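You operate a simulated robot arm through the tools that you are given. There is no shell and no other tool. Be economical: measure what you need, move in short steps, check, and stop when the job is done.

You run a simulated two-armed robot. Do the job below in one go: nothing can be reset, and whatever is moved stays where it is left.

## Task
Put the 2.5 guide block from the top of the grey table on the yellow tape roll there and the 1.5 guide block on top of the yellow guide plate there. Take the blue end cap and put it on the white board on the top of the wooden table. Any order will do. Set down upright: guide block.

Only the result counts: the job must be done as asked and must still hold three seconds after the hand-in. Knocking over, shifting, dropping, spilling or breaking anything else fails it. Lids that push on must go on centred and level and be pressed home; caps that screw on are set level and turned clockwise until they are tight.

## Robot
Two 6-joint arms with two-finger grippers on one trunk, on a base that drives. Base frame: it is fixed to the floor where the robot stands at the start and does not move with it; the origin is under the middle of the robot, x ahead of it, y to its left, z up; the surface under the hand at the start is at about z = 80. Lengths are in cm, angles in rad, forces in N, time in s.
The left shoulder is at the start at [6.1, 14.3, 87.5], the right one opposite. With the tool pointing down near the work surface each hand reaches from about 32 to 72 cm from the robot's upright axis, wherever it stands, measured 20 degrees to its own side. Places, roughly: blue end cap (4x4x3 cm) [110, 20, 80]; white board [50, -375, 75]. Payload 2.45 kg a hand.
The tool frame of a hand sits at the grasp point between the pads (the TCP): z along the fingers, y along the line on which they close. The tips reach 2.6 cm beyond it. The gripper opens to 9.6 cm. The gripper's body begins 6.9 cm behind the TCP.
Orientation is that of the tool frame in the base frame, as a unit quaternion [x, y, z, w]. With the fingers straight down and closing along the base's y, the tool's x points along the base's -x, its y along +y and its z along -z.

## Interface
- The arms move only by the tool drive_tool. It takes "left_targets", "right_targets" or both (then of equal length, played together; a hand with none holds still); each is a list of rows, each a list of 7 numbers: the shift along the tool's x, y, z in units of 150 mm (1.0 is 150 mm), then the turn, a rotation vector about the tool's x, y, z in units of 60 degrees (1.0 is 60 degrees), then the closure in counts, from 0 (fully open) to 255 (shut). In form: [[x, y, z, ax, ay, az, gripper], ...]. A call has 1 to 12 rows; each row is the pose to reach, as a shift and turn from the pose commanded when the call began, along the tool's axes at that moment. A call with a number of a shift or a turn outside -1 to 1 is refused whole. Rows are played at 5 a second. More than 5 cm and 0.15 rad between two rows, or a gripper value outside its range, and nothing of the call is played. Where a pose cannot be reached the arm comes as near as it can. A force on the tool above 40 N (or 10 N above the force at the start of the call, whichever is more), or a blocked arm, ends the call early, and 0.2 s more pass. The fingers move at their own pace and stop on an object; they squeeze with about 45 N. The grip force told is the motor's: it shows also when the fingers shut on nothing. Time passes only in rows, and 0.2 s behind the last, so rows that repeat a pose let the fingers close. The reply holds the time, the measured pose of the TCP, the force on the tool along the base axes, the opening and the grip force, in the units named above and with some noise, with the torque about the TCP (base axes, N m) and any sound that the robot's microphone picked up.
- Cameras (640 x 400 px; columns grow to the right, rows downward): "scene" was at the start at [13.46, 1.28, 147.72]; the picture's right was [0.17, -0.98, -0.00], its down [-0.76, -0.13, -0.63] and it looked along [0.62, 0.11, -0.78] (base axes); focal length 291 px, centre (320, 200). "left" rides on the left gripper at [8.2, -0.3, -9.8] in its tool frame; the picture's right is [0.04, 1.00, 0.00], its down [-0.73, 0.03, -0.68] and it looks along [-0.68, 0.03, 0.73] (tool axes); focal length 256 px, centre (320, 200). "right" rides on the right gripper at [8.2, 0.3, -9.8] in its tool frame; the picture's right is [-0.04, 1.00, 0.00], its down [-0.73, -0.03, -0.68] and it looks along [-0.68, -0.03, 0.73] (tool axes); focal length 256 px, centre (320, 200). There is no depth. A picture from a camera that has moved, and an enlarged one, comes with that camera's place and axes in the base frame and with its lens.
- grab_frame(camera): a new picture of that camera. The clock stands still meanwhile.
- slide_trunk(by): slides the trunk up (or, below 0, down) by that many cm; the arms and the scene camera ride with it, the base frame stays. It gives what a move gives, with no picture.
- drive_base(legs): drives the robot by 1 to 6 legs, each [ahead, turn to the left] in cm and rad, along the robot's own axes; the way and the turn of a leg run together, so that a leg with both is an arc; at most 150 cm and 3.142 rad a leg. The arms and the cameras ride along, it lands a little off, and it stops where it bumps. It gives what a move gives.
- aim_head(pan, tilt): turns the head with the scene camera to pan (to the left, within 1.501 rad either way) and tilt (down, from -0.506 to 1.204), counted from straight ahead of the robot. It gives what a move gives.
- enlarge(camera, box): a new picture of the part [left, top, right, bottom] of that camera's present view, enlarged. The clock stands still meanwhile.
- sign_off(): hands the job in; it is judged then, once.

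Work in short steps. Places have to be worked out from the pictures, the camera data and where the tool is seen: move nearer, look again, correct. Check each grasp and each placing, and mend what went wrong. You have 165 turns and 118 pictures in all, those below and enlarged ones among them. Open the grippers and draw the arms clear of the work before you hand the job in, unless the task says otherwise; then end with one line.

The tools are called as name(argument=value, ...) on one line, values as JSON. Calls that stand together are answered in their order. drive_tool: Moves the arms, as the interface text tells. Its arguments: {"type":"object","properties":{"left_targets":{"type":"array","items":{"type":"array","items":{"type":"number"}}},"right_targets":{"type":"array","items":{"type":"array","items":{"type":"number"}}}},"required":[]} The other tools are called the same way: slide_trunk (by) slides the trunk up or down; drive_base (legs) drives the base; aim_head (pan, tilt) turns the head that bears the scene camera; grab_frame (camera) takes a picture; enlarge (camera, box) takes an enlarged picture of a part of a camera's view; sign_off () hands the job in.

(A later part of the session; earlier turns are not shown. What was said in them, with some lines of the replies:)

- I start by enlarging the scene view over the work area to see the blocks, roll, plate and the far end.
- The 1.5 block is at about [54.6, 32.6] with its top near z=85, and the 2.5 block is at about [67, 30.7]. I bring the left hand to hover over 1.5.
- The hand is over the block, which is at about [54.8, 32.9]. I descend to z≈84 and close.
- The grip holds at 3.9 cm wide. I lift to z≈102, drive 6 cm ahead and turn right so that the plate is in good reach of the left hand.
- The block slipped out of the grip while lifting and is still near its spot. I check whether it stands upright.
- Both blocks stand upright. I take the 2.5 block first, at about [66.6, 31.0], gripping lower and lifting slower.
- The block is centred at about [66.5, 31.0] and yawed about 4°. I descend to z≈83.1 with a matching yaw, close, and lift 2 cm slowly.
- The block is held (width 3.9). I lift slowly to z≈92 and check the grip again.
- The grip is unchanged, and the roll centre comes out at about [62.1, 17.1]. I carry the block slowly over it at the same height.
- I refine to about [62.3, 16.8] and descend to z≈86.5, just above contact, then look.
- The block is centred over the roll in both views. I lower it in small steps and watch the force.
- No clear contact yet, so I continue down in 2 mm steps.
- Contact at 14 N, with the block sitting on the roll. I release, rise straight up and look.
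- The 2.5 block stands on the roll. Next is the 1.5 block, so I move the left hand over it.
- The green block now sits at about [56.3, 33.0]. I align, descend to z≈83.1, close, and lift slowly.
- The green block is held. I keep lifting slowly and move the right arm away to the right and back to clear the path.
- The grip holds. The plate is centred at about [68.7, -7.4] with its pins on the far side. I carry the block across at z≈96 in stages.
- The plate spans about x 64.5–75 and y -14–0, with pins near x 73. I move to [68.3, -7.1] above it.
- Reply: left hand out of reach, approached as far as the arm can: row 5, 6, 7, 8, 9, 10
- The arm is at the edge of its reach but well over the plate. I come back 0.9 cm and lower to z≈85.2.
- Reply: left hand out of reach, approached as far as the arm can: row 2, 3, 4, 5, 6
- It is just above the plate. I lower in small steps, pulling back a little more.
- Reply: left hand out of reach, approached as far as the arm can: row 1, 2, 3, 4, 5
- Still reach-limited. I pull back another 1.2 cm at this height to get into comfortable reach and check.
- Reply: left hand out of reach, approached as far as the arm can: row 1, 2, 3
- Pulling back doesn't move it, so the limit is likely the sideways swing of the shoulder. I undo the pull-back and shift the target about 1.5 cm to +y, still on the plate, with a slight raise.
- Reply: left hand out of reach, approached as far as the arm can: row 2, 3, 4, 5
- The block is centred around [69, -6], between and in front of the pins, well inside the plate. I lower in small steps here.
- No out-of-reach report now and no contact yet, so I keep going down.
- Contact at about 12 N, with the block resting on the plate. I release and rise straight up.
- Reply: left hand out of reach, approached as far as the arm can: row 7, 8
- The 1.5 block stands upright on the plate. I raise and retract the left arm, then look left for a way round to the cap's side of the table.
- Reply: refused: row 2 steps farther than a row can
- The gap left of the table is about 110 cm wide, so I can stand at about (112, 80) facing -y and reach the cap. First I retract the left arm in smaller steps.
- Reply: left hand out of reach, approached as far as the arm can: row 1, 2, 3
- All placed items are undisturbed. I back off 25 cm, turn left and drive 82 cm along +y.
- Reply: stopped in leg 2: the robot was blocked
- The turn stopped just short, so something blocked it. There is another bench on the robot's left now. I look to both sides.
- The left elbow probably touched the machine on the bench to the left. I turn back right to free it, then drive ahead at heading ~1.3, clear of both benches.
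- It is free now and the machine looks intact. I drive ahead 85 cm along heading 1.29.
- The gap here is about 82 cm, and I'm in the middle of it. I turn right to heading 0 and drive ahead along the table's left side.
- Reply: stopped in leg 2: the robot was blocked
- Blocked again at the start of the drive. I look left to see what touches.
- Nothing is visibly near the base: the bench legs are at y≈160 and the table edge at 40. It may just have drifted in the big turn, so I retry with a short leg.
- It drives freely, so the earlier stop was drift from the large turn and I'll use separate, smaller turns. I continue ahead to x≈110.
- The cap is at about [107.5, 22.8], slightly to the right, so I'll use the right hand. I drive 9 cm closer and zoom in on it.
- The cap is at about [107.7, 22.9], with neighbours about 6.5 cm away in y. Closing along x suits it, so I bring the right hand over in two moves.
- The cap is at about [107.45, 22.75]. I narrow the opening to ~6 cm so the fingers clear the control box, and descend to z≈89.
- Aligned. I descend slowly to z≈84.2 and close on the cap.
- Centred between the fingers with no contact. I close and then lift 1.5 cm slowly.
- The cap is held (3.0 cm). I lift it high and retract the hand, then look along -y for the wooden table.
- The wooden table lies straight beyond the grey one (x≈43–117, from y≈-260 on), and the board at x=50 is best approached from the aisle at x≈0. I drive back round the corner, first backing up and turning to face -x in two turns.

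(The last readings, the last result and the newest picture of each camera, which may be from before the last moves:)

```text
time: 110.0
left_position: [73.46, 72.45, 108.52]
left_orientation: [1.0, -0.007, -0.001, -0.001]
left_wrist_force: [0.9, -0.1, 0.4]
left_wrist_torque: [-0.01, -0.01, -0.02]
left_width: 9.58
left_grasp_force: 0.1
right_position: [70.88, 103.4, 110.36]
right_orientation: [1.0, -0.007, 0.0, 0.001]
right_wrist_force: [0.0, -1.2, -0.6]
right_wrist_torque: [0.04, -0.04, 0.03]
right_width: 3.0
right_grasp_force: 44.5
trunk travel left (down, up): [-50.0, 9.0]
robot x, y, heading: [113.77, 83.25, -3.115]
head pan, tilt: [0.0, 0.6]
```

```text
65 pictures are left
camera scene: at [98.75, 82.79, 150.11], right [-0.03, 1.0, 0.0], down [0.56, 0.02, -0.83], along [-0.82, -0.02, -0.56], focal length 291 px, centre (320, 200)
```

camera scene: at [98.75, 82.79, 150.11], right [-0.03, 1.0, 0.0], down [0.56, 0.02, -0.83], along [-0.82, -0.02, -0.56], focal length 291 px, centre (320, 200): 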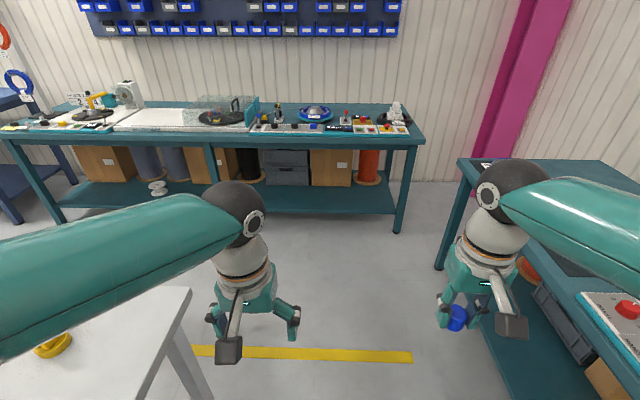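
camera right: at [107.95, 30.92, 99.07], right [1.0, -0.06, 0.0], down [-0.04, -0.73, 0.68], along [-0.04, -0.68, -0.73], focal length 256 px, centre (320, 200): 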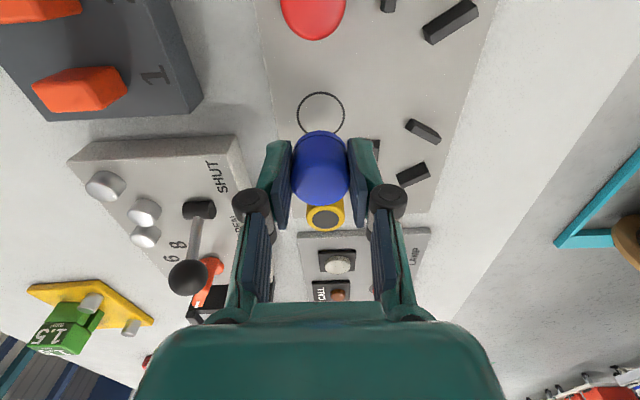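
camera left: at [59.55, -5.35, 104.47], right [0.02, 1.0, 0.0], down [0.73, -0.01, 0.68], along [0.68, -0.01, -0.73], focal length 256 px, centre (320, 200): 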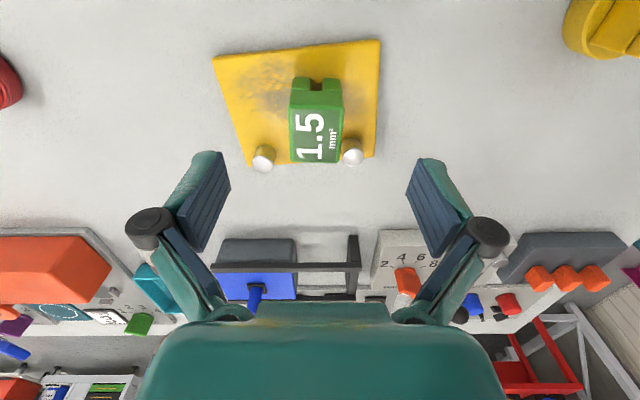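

Clear ahead. I drive 110 cm to x≈4, then turn left in two steps to face -y.

drive_base(legs=[[110, 0]])

drive_base(legs=[[0, 0.78]])

drive_base(legs=[[0, 0.76]])

grab_frame(camera="scene")

```text
time: 115.7
left_position: [-36.94, 69.34, 108.57]
left_orientation: [1.0, -0.008, -0.001, 0.0]
left_wrist_force: [0.5, -0.9, 0.0]
left_wrist_torque: [0.01, 0.01, -0.03]
left_width: 9.59
left_grasp_force: 0.0
right_position: [-39.5, 100.14, 110.32]
right_orientation: [1.0, -0.008, 0.0, -0.001]
right_wrist_force: [-0.7, 0.1, 0.7]
right_wrist_torque: [-0.01, 0.0, 0.0]
right_width: 2.99
right_grasp_force: 45.3
trunk travel left (down, up): [-50.0, 9.0]
robot x, y, heading: [3.2, 80.29, -3.116]
head pan, tilt: [0.0, 0.6]
```

```text
time: 118.4
left_position: [-17.53, 44.01, 108.64]
left_orientation: [0.927, 0.374, -0.001, 0.001]
left_wrist_force: [0.2, -0.5, -0.5]
left_wrist_torque: [-0.01, 0.0, -0.02]
left_width: 9.62
left_grasp_force: 0.0
right_position: [-41.25, 64.3, 110.45]
right_orientation: [0.928, 0.374, 0.0, 0.0]
right_wrist_force: [-0.7, 0.5, -0.1]
right_wrist_torque: [0.03, 0.0, -0.01]
right_width: 3.01
right_grasp_force: 45.0
trunk travel left (down, up): [-50.0, 9.0]
robot x, y, heading: [1.06, 82.06, -2.335]
head pan, tilt: [0.0, 0.6]
```

```text
time: 121.0
left_position: [13.9, 41.57, 108.62]
left_orientation: [0.721, 0.693, -0.001, 0.0]
left_wrist_force: [-0.3, -0.3, 0.2]
left_wrist_torque: [-0.01, 0.03, -0.01]
left_width: 9.58
left_grasp_force: 0.0
right_position: [-17.13, 39.69, 110.5]
right_orientation: [0.721, 0.693, 0.0, 0.0]
right_wrist_force: [-0.8, 0.5, -0.5]
right_wrist_torque: [0.0, 0.01, -0.01]
right_width: 3.03
right_grasp_force: 44.8
trunk travel left (down, up): [-50.0, 9.0]
robot x, y, heading: [-1.5, 82.01, -1.572]
head pan, tilt: [0.0, 0.6]
```

```text
64 pictures are left
camera scene: at [-1.87, 66.92, 150.09], right [-1.0, 0.01, 0.0], down [0.0, 0.57, -0.82], along [0.0, -0.82, -0.57], focal length 291 px, centre (320, 200)
```

scene: 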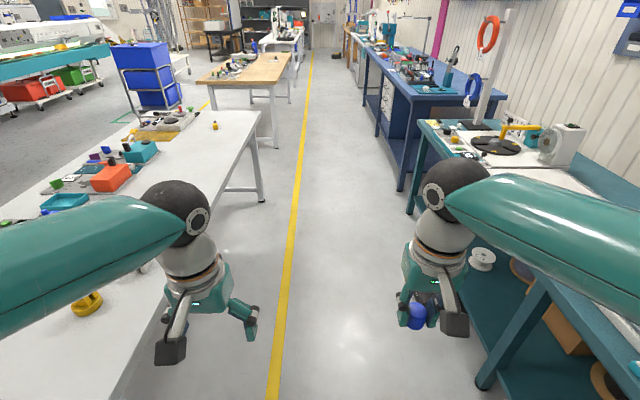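

The aisle is clear. I drive 300 cm along it and look again.

drive_base(legs=[[150, 0], [150, 0]])

grab_frame(camera="scene")

```text
time: 135.8
left_position: [19.79, -259.19, 108.76]
left_orientation: [0.715, 0.699, -0.001, 0.001]
left_wrist_force: [-0.7, -0.6, -0.5]
left_wrist_torque: [0.04, 0.0, 0.02]
left_width: 9.6
left_grasp_force: 0.0
right_position: [-11.24, -261.43, 110.55]
right_orientation: [0.716, 0.698, 0.001, 0.0]
right_wrist_force: [0.0, 0.1, -0.8]
right_wrist_torque: [0.01, 0.02, 0.0]
right_width: 3.03
right_grasp_force: 44.6
trunk travel left (down, up): [-50.0, 9.0]
robot x, y, heading: [3.37, -218.99, -1.559]
head pan, tilt: [0.0, 0.6]
```

```text
63 pictures are left
camera scene: at [3.57, -233.96, 150.1], right [-1.0, -0.01, 0.0], down [-0.01, 0.57, -0.82], along [0.01, -0.82, -0.57], focal length 291 px, centre (320, 200)
```

scene: 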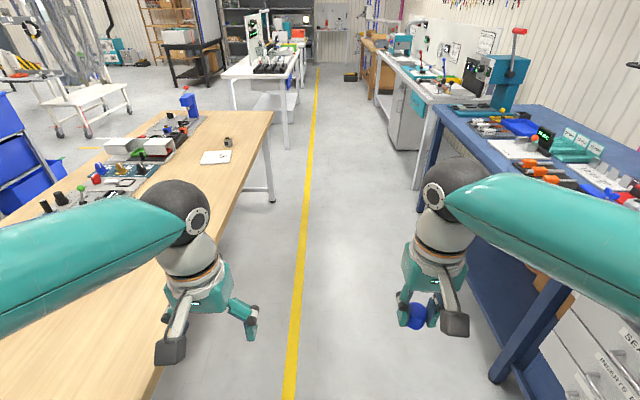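

The white board is seen at about [60, -380], 20 cm in from the table's aisle edge. I drive 133 cm more and turn left in two steps to face +x.

drive_base(legs=[[133, 0]])

drive_base(legs=[[0, 0.78]])

aim_head(pan=0.0, tilt=0.8)

grab_frame(camera="scene")

```text
time: 142.6
left_position: [22.3, -393.4, 108.84]
left_orientation: [0.711, 0.703, -0.002, 0.0]
left_wrist_force: [-0.4, -1.4, 1.4]
left_wrist_torque: [0.04, 0.03, 0.02]
left_width: 9.6
left_grasp_force: 0.1
right_position: [-8.75, -395.98, 110.55]
right_orientation: [0.713, 0.702, 0.0, -0.001]
right_wrist_force: [-1.1, -0.6, -0.1]
right_wrist_torque: [-0.02, 0.01, -0.01]
right_width: 3.05
right_grasp_force: 45.2
trunk travel left (down, up): [-50.0, 9.0]
robot x, y, heading: [6.11, -353.27, -1.552]
head pan, tilt: [0.0, 0.6]
```

```text
time: 145.3
left_position: [45.72, -369.94, 108.78]
left_orientation: [0.39, 0.921, -0.001, 0.001]
left_wrist_force: [-0.3, -0.3, 0.0]
left_wrist_torque: [-0.01, 0.0, -0.01]
left_width: 9.62
left_grasp_force: 0.0
right_position: [25.61, -393.59, 110.6]
right_orientation: [0.391, 0.92, 0.001, 0.0]
right_wrist_force: [0.1, -0.3, 0.1]
right_wrist_torque: [0.01, 0.04, -0.04]
right_width: 3.05
right_grasp_force: 45.1
trunk travel left (down, up): [-50.0, 9.0]
robot x, y, heading: [3.76, -355.42, -0.773]
head pan, tilt: [0.0, 0.6]
```

```text
time: 146.1
left_position: [45.47, -370.04, 108.92]
left_orientation: [0.391, 0.92, -0.001, 0.001]
left_wrist_force: [-0.4, -0.1, -0.2]
left_wrist_torque: [0.01, -0.06, -0.02]
left_width: 9.58
left_grasp_force: 0.1
right_position: [25.34, -393.72, 110.72]
right_orientation: [0.392, 0.92, 0.001, -0.001]
right_wrist_force: [0.0, -1.2, 0.1]
right_wrist_torque: [-0.01, -0.01, 0.0]
right_width: 3.0
right_grasp_force: 45.1
trunk travel left (down, up): [-50.0, 9.0]
robot x, y, heading: [3.52, -355.15, -0.768]
head pan, tilt: [0.0, 0.799]
```

```text
62 pictures are left
camera scene: at [13.57, -365.3, 148.42], right [-0.7, -0.72, 0.0], down [-0.51, 0.5, -0.7], along [0.5, -0.48, -0.72], focal length 291 px, centre (320, 200)
```

scene: 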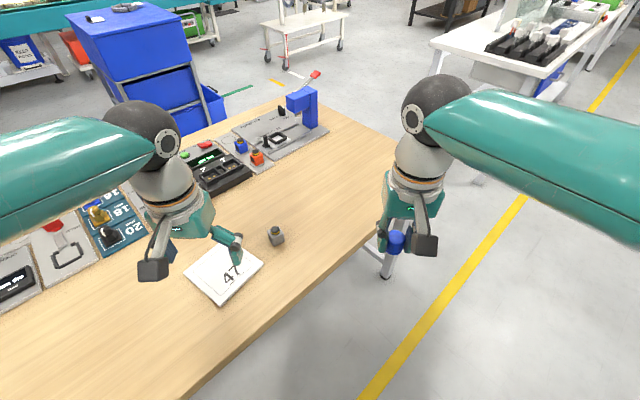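

The board is at about [62, -374]. I turn left another 0.72 so it lies in front of the right hand.

drive_base(legs=[[0, 0.72]])

aim_head(pan=-0.2, tilt=0.9)

grab_frame(camera="scene")

grab_frame(camera="right")

```text
time: 148.6
left_position: [45.15, -338.93, 108.84]
left_orientation: [0.045, 0.999, 0.0, 0.001]
left_wrist_force: [0.3, -0.2, -0.2]
left_wrist_torque: [-0.03, 0.0, 0.0]
left_width: 9.6
left_grasp_force: 0.1
right_position: [45.35, -370.03, 110.6]
right_orientation: [0.045, 0.999, 0.0, -0.001]
right_wrist_force: [-0.8, -0.5, -0.1]
right_wrist_torque: [0.04, 0.0, -0.02]
right_width: 3.01
right_grasp_force: 44.9
trunk travel left (down, up): [-50.0, 9.0]
robot x, y, heading: [3.96, -358.0, -0.067]
head pan, tilt: [0.0, 0.799]
```

```text
time: 149.3
left_position: [45.15, -339.13, 108.93]
left_orientation: [0.044, 0.999, 0.001, 0.001]
left_wrist_force: [-0.6, 0.2, 0.6]
left_wrist_torque: [0.07, 0.01, 0.0]
left_width: 9.59
left_grasp_force: 0.0
right_position: [45.31, -370.17, 110.75]
right_orientation: [0.046, 0.999, -0.001, -0.001]
right_wrist_force: [0.2, 0.0, -0.1]
right_wrist_torque: [0.05, 0.0, -0.02]
right_width: 3.05
right_grasp_force: 45.3
trunk travel left (down, up): [-50.0, 9.0]
robot x, y, heading: [3.9, -357.77, -0.068]
head pan, tilt: [-0.201, 0.901]
```

```text
61 pictures are left
camera scene: at [16.85, -360.66, 147.63], right [-0.26, -0.97, 0.0], down [-0.76, 0.21, -0.62], along [0.6, -0.16, -0.78], focal length 291 px, centre (320, 200)
```

scene: 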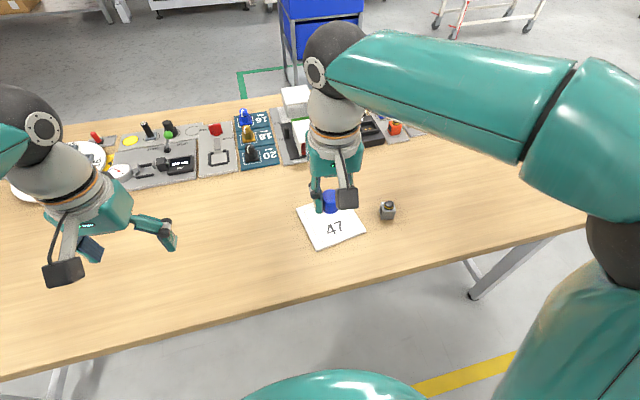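

```text
60 pictures are left
camera right: at [37.21, -369.15, 120.54], right [0.13, 0.99, 0.0], down [0.73, -0.1, 0.68], along [0.67, -0.09, -0.73], focal length 256 px, centre (320, 200)
```

right: 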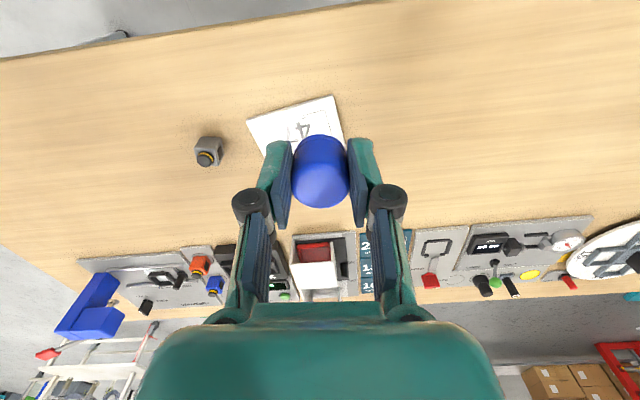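

The board spans about x 55–72 and y -386 to -368, so I'll put the cap near [63, -377]. I move the right hand there in two slow stages while coming down to z≈88.

drive_tool(right_targets=[[-0.1, -0.03, 0.05, 0, 0, 0, 255], [-0.22, -0.06, 0.13, 0, 0, 0, 255], [-0.34, -0.1, 0.22, 0, 0, 0, 255], [-0.46, -0.13, 0.32, 0, 0, 0, 255], [-0.58, -0.16, 0.42, 0, 0, 0, 255], [-0.68, -0.19, 0.52, 0, 0, 0, 255], [-0.75, -0.21, 0.6, 0, 0, 0, 255]])

drive_tool(right_targets=[[-0.1, -0.03, 0.1, 0, 0, 0, 255], [-0.2, -0.06, 0.25, 0, 0, 0, 255], [-0.3, -0.09, 0.4, 0, 0, 0, 255], [-0.4, -0.12, 0.55, 0, 0, 0, 255], [-0.46, -0.14, 0.7, 0, 0, 0, 255], [-0.467, -0.142, 0.9, 0, 0, 0, 255], [-0.467, -0.142, 0.9, 0, 0, 0, 255]])

grab_frame(camera="right")

enlarge(camera="scene", box=[250, 150, 410, 260])

```text
time: 150.9
left_position: [45.2, -338.92, 108.85]
left_orientation: [0.044, 0.999, 0.0, 0.0]
left_wrist_force: [-0.5, 0.2, 0.2]
left_wrist_torque: [0.01, 0.0, -0.01]
left_width: 9.62
left_grasp_force: 0.1
right_position: [56.47, -374.09, 101.78]
right_orientation: [0.044, 0.999, -0.001, -0.001]
right_wrist_force: [0.8, 0.3, -0.1]
right_wrist_torque: [0.01, 0.01, 0.0]
right_width: 3.04
right_grasp_force: 45.4
trunk travel left (down, up): [-50.0, 9.0]
robot x, y, heading: [3.7, -357.97, -0.066]
head pan, tilt: [-0.201, 0.901]
```

```text
time: 152.5
left_position: [45.11, -338.92, 109.01]
left_orientation: [0.045, 0.999, 0.0, 0.001]
left_wrist_force: [0.8, 0.1, -1.2]
left_wrist_torque: [0.01, -0.02, 0.01]
left_width: 9.61
left_grasp_force: 0.1
right_position: [63.02, -377.09, 88.27]
right_orientation: [0.047, 0.999, 0.001, -0.001]
right_wrist_force: [0.0, -0.5, 0.2]
right_wrist_torque: [0.01, 0.0, -0.01]
right_width: 3.02
right_grasp_force: 44.9
trunk travel left (down, up): [-50.0, 9.0]
robot x, y, heading: [3.89, -357.86, -0.064]
head pan, tilt: [-0.201, 0.901]
```

```text
59 pictures are left
camera right: at [54.94, -375.94, 98.0], right [0.13, 0.99, 0.0], down [0.73, -0.1, 0.68], along [0.67, -0.09, -0.73], focal length 256 px, centre (320, 200)
```

right: 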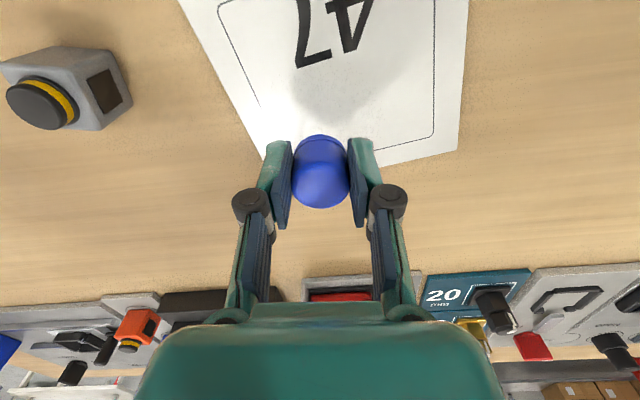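

```text
3.64 times, centred on (330, 205) of scene
camera zoom: at [16.88, -360.52, 147.63], right [-0.26, -0.97, 0.0], down [-0.76, 0.21, -0.62], along [0.6, -0.16, -0.78], focal length 1058 px, centre (284, 182)
```

zoom: 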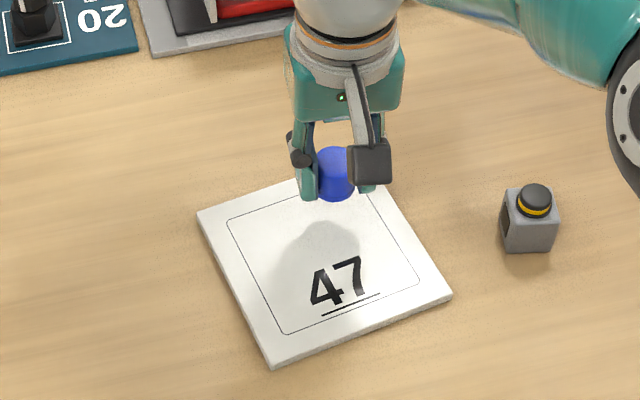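

The cap is over the middle of the board. I descend to z≈80.5 and check.

drive_tool(right_targets=[[0, 0, 0.1, 0, 0, 0, 255], [0, 0, 0.22, 0, 0, 0, 255], [0, 0, 0.34, 0, 0, 0, 255], [0, 0, 0.44, 0, 0, 0, 255], [0, 0, 0.51, 0, 0, 0, 255], [0, 0, 0.51, 0, 0, 0, 255]])

grab_frame(camera="right")

enlarge(camera="scene", box=[290, 170, 390, 260])

```text
time: 153.3
left_position: [45.15, -339.04, 108.88]
left_orientation: [0.046, 0.999, 0.0, -0.001]
left_wrist_force: [0.5, 0.3, -0.2]
left_wrist_torque: [0.02, 0.08, 0.0]
left_width: 9.6
left_grasp_force: 0.1
right_position: [63.44, -377.06, 84.25]
right_orientation: [0.047, 0.999, 0.0, 0.009]
right_wrist_force: [-7.9, 0.1, 21.6]
right_wrist_torque: [-0.04, 0.29, 0.0]
right_width: 3.03
right_grasp_force: 44.8
trunk travel left (down, up): [-50.0, 9.0]
robot x, y, heading: [3.56, -358.34, -0.069]
head pan, tilt: [-0.201, 0.901]
stopped in row 4 (right hand): the force on the tool passed its limit at 41 N (the readings are from after the stop); the commanded pose is now the measured one
```

```text
57 pictures are left
camera right: at [55.22, -375.92, 93.86], right [0.13, 0.99, 0.0], down [0.72, -0.1, 0.69], along [0.69, -0.09, -0.72], focal length 256 px, centre (320, 200)
```

right: 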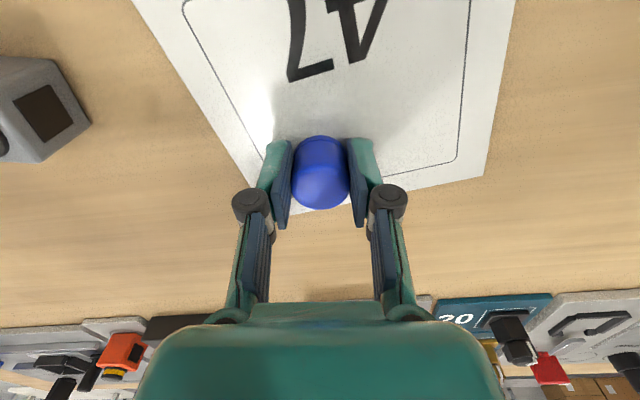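

```text
4.44 times, centred on (340, 215) of scene
camera zoom: at [16.88, -360.51, 147.65], right [-0.26, -0.97, 0.0], down [-0.76, 0.21, -0.62], along [0.6, -0.16, -0.78], focal length 1294 px, centre (231, 133)
```

zoom: 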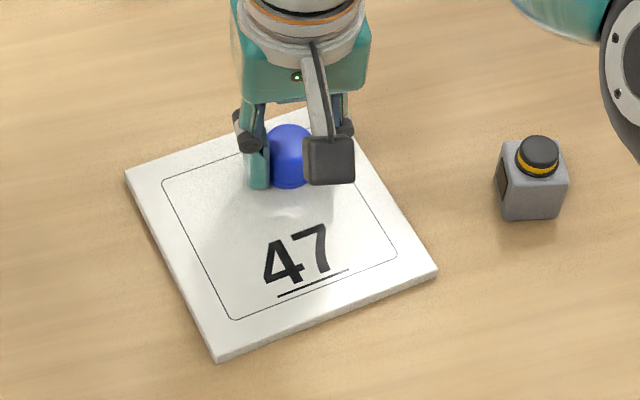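

Contact came already at z≈84.2, so the board's surface is near z=81 and its true centre is nearer [60.5, -375.5]. I raise 1 cm and shift to the centre.

drive_tool(right_targets=[[0, 0, -0.07, 0, 0, 0, 255], [0.06, 0.02, -0.08, 0, 0, 0, 255], [0.12, 0.05, -0.08, 0, 0, 0, 255], [0.167, 0.072, -0.08, 0, 0, 0, 255], [0.167, 0.072, -0.08, 0, 0, 0, 255]])

enlarge(camera="scene", box=[290, 170, 390, 260])

grab_frame(camera="right")

```text
time: 154.6
left_position: [45.1, -339.01, 108.88]
left_orientation: [0.045, 0.999, 0.0, 0.0]
left_wrist_force: [0.6, -1.0, -0.1]
left_wrist_torque: [-0.01, 0.0, -0.02]
left_width: 9.58
left_grasp_force: 0.1
right_position: [61.0, -375.68, 85.03]
right_orientation: [0.045, 0.999, -0.001, 0.006]
right_wrist_force: [-0.8, 1.1, 0.1]
right_wrist_torque: [0.0, -0.04, 0.0]
right_width: 3.02
right_grasp_force: 45.2
trunk travel left (down, up): [-50.0, 9.0]
robot x, y, heading: [3.32, -358.1, -0.065]
head pan, tilt: [-0.201, 0.901]
```

```text
4.44 times, centred on (340, 215) of scene
camera zoom: at [16.93, -360.52, 147.62], right [-0.26, -0.97, 0.0], down [-0.76, 0.21, -0.62], along [0.6, -0.16, -0.78], focal length 1294 px, centre (231, 133)
```

zoom: 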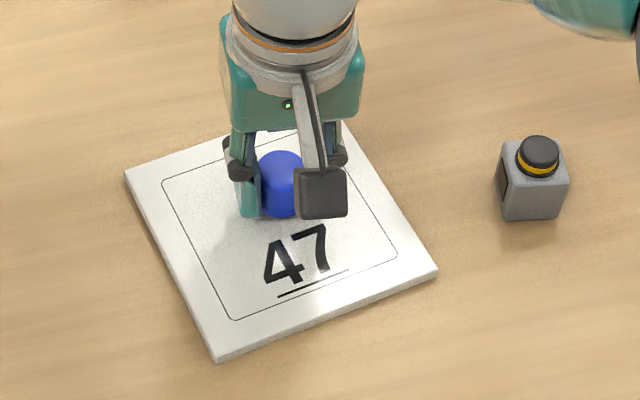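

```text
54 pictures are left
camera right: at [52.78, -374.65, 94.74], right [0.13, 0.99, 0.0], down [0.72, -0.1, 0.69], along [0.68, -0.09, -0.73], focal length 256 px, centre (320, 200)
```

right: 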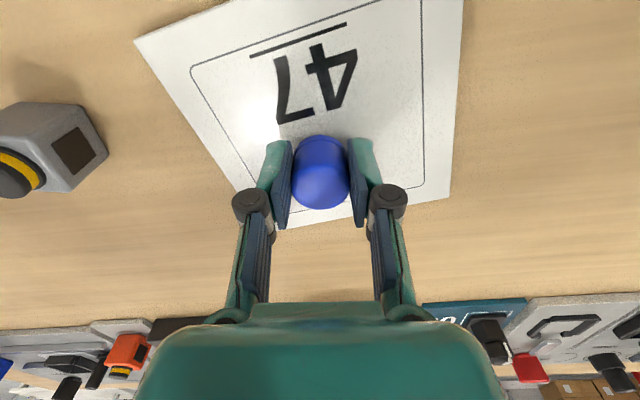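

Well inside the board now. I lower in small steps to contact.

drive_tool(right_targets=[[0, 0, 0.02, 0, 0, 0, 255], [0, 0, 0.035, 0, 0, 0, 255], [0, 0, 0.047, 0, 0, 0, 255], [0, 0, 0.047, 0, 0, 0, 255]])

```text
time: 155.6
left_position: [45.12, -338.96, 108.91]
left_orientation: [0.044, 0.999, 0.0, 0.001]
left_wrist_force: [-0.7, -0.4, 0.2]
left_wrist_torque: [-0.03, -0.03, 0.0]
left_width: 9.61
left_grasp_force: 0.0
right_position: [61.02, -375.72, 84.3]
right_orientation: [0.046, 0.999, 0.0, 0.007]
right_wrist_force: [-0.1, 0.0, -0.5]
right_wrist_torque: [0.03, -0.01, -0.02]
right_width: 2.98
right_grasp_force: 44.8
trunk travel left (down, up): [-50.0, 9.0]
robot x, y, heading: [3.5, -358.22, -0.067]
head pan, tilt: [-0.201, 0.901]
```

No contact yet, so I go a little lower.

drive_tool(right_targets=[[0, 0, 0.01, 0, 0, 0, 255], [0, 0, 0.02, 0, 0, 0, 255], [0, 0, 0.02, 0, 0, 0, 255]])

```text
time: 156.3
left_position: [45.06, -338.85, 108.98]
left_orientation: [0.045, 0.999, 0.0, 0.001]
left_wrist_force: [0.6, -0.5, -0.5]
left_wrist_torque: [0.0, 0.0, 0.0]
left_width: 9.62
left_grasp_force: 0.1
right_position: [61.09, -375.63, 84.31]
right_orientation: [0.046, 0.999, 0.0, 0.009]
right_wrist_force: [1.3, -1.3, 13.1]
right_wrist_torque: [-0.06, 0.01, 0.0]
right_width: 3.02
right_grasp_force: 45.2
trunk travel left (down, up): [-50.0, 9.0]
robot x, y, heading: [3.56, -358.16, -0.063]
head pan, tilt: [-0.201, 0.901]
```

Contact at 13 N. I release and rise straight up.

drive_tool(right_targets=[[0, 0, -0.01, 0, 0, 0, 255], [0, 0, -0.01, 0, 0, 0, 120], [0, 0, -0.01, 0, 0, 0, 0], [0, 0, -0.01, 0, 0, 0, 0], [0, 0, -0.15, 0, 0, 0, 0], [0, 0, -0.4, 0, 0, 0, 0], [0, 0, -0.7, 0, 0, 0, 0], [0, 0, -1.0, 0, 0, 0, 0]])

grab_frame(camera="right")

enlarge(camera="scene", box=[290, 170, 390, 260])

```text
time: 158.2
left_position: [45.1, -338.98, 108.88]
left_orientation: [0.044, 0.999, 0.0, 0.001]
left_wrist_force: [-0.1, -0.3, -0.2]
left_wrist_torque: [0.0, -0.03, 0.03]
left_width: 9.6
left_grasp_force: 0.0
right_position: [60.95, -375.57, 98.87]
right_orientation: [0.045, 0.999, 0.0, 0.006]
right_wrist_force: [-1.0, 0.2, 0.0]
right_wrist_torque: [0.03, 0.0, 0.02]
right_width: 9.62
right_grasp_force: 0.0
trunk travel left (down, up): [-50.0, 9.0]
robot x, y, heading: [3.97, -358.24, -0.066]
head pan, tilt: [-0.201, 0.901]
```

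```text
53 pictures are left
camera right: at [52.6, -374.6, 108.66], right [0.13, 0.99, 0.0], down [0.72, -0.1, 0.69], along [0.68, -0.09, -0.73], focal length 256 px, centre (320, 200)
```

right: 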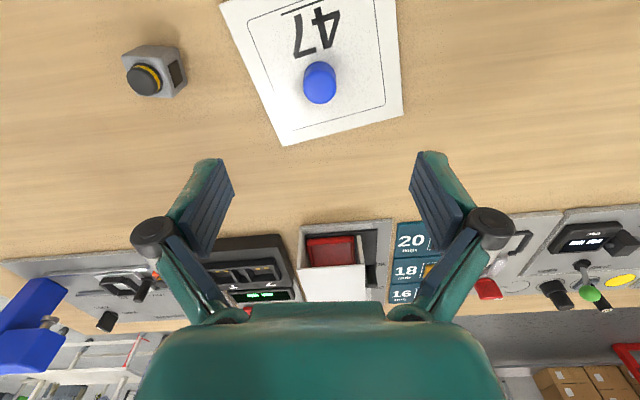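

```text
4.44 times, centred on (340, 215) of scene
camera zoom: at [16.85, -360.51, 147.62], right [-0.26, -0.97, 0.0], down [-0.76, 0.21, -0.62], along [0.6, -0.16, -0.78], focal length 1294 px, centre (231, 133)
```

zoom: 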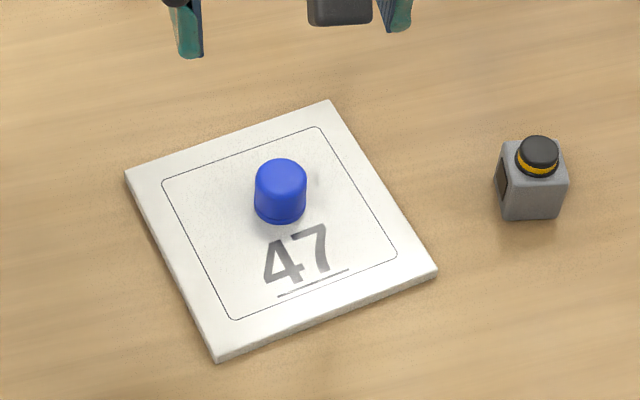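

The cap stands upright near the middle of the board, which hasn't moved. I retract the right arm and look back with the head toward the grey table to verify the blocks.

drive_tool(right_targets=[[0.2, 0, -0.15, 0, 0, 0, 0], [0.4, 0, -0.3, 0, 0, 0, 0], [0.6, 0, -0.45, 0, 0, 0, 0], [0.8, 0, -0.6, 0, 0, 0, 0], [1.0, 0, -0.7, 0, 0, 0, 0]])

aim_head(pan=1.42, tilt=0.2)

grab_frame(camera="scene")

```text
time: 159.3
left_position: [45.15, -338.99, 108.97]
left_orientation: [0.045, 0.999, 0.0, 0.001]
left_wrist_force: [-1.0, 0.7, 0.4]
left_wrist_torque: [-0.01, 0.0, -0.02]
left_width: 9.6
left_grasp_force: 0.2
right_position: [45.35, -374.16, 109.39]
right_orientation: [0.046, 0.999, 0.0, 0.007]
right_wrist_force: [0.3, 0.2, -0.2]
right_wrist_torque: [0.03, -0.01, 0.02]
right_width: 9.61
right_grasp_force: 0.0
trunk travel left (down, up): [-50.0, 9.0]
robot x, y, heading: [3.25, -357.91, -0.069]
head pan, tilt: [-0.201, 0.901]
```

```text
time: 161.0
left_position: [45.18, -339.0, 108.89]
left_orientation: [0.045, 0.999, 0.001, 0.001]
left_wrist_force: [0.8, -0.2, 0.4]
left_wrist_torque: [0.01, 0.03, 0.01]
left_width: 9.58
left_grasp_force: 0.0
right_position: [45.53, -374.18, 109.34]
right_orientation: [0.045, 0.999, 0.0, 0.007]
right_wrist_force: [0.0, -1.3, 0.0]
right_wrist_torque: [-0.04, 0.01, 0.01]
right_width: 9.6
right_grasp_force: 0.0
trunk travel left (down, up): [-50.0, 9.0]
robot x, y, heading: [3.61, -358.26, -0.067]
head pan, tilt: [1.421, 0.201]
```

```text
51 pictures are left
camera scene: at [11.59, -349.44, 153.78], right [0.98, -0.21, 0.0], down [-0.04, -0.2, -0.98], along [0.21, 0.96, -0.2], focal length 291 px, centre (320, 200)
```

scene: 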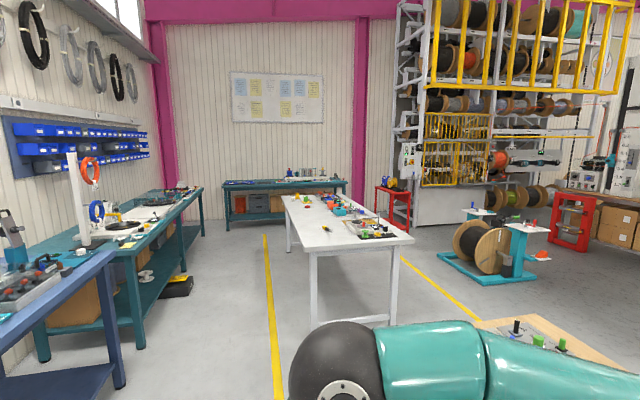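

enlarge(camera="scene", box=[275, 185, 355, 235])

```text
8.00 times, centred on (315, 210) of scene
camera zoom: at [11.59, -349.44, 153.78], right [0.98, -0.21, 0.0], down [-0.04, -0.2, -0.98], along [0.21, 0.96, -0.2], focal length 2329 px, centre (360, 120)
```

zoom: 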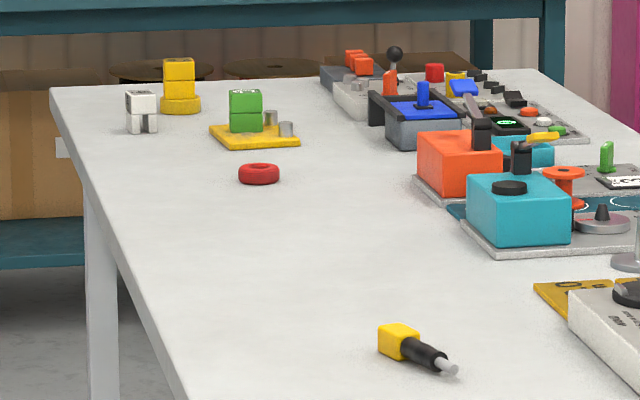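

The 2.5 block stands on the roll, the 1.5 block stands on the plate, and the cap is on the board. Grippers are open and both arms are clear, so I hand in.

sign_off()

```text
The job is handed in.
```

The job is done and handed in: the 2.5 block stands upright on the yellow tape roll, the 1.5 block stands upright on the yellow guide plate, and the blue end cap is on the white board.
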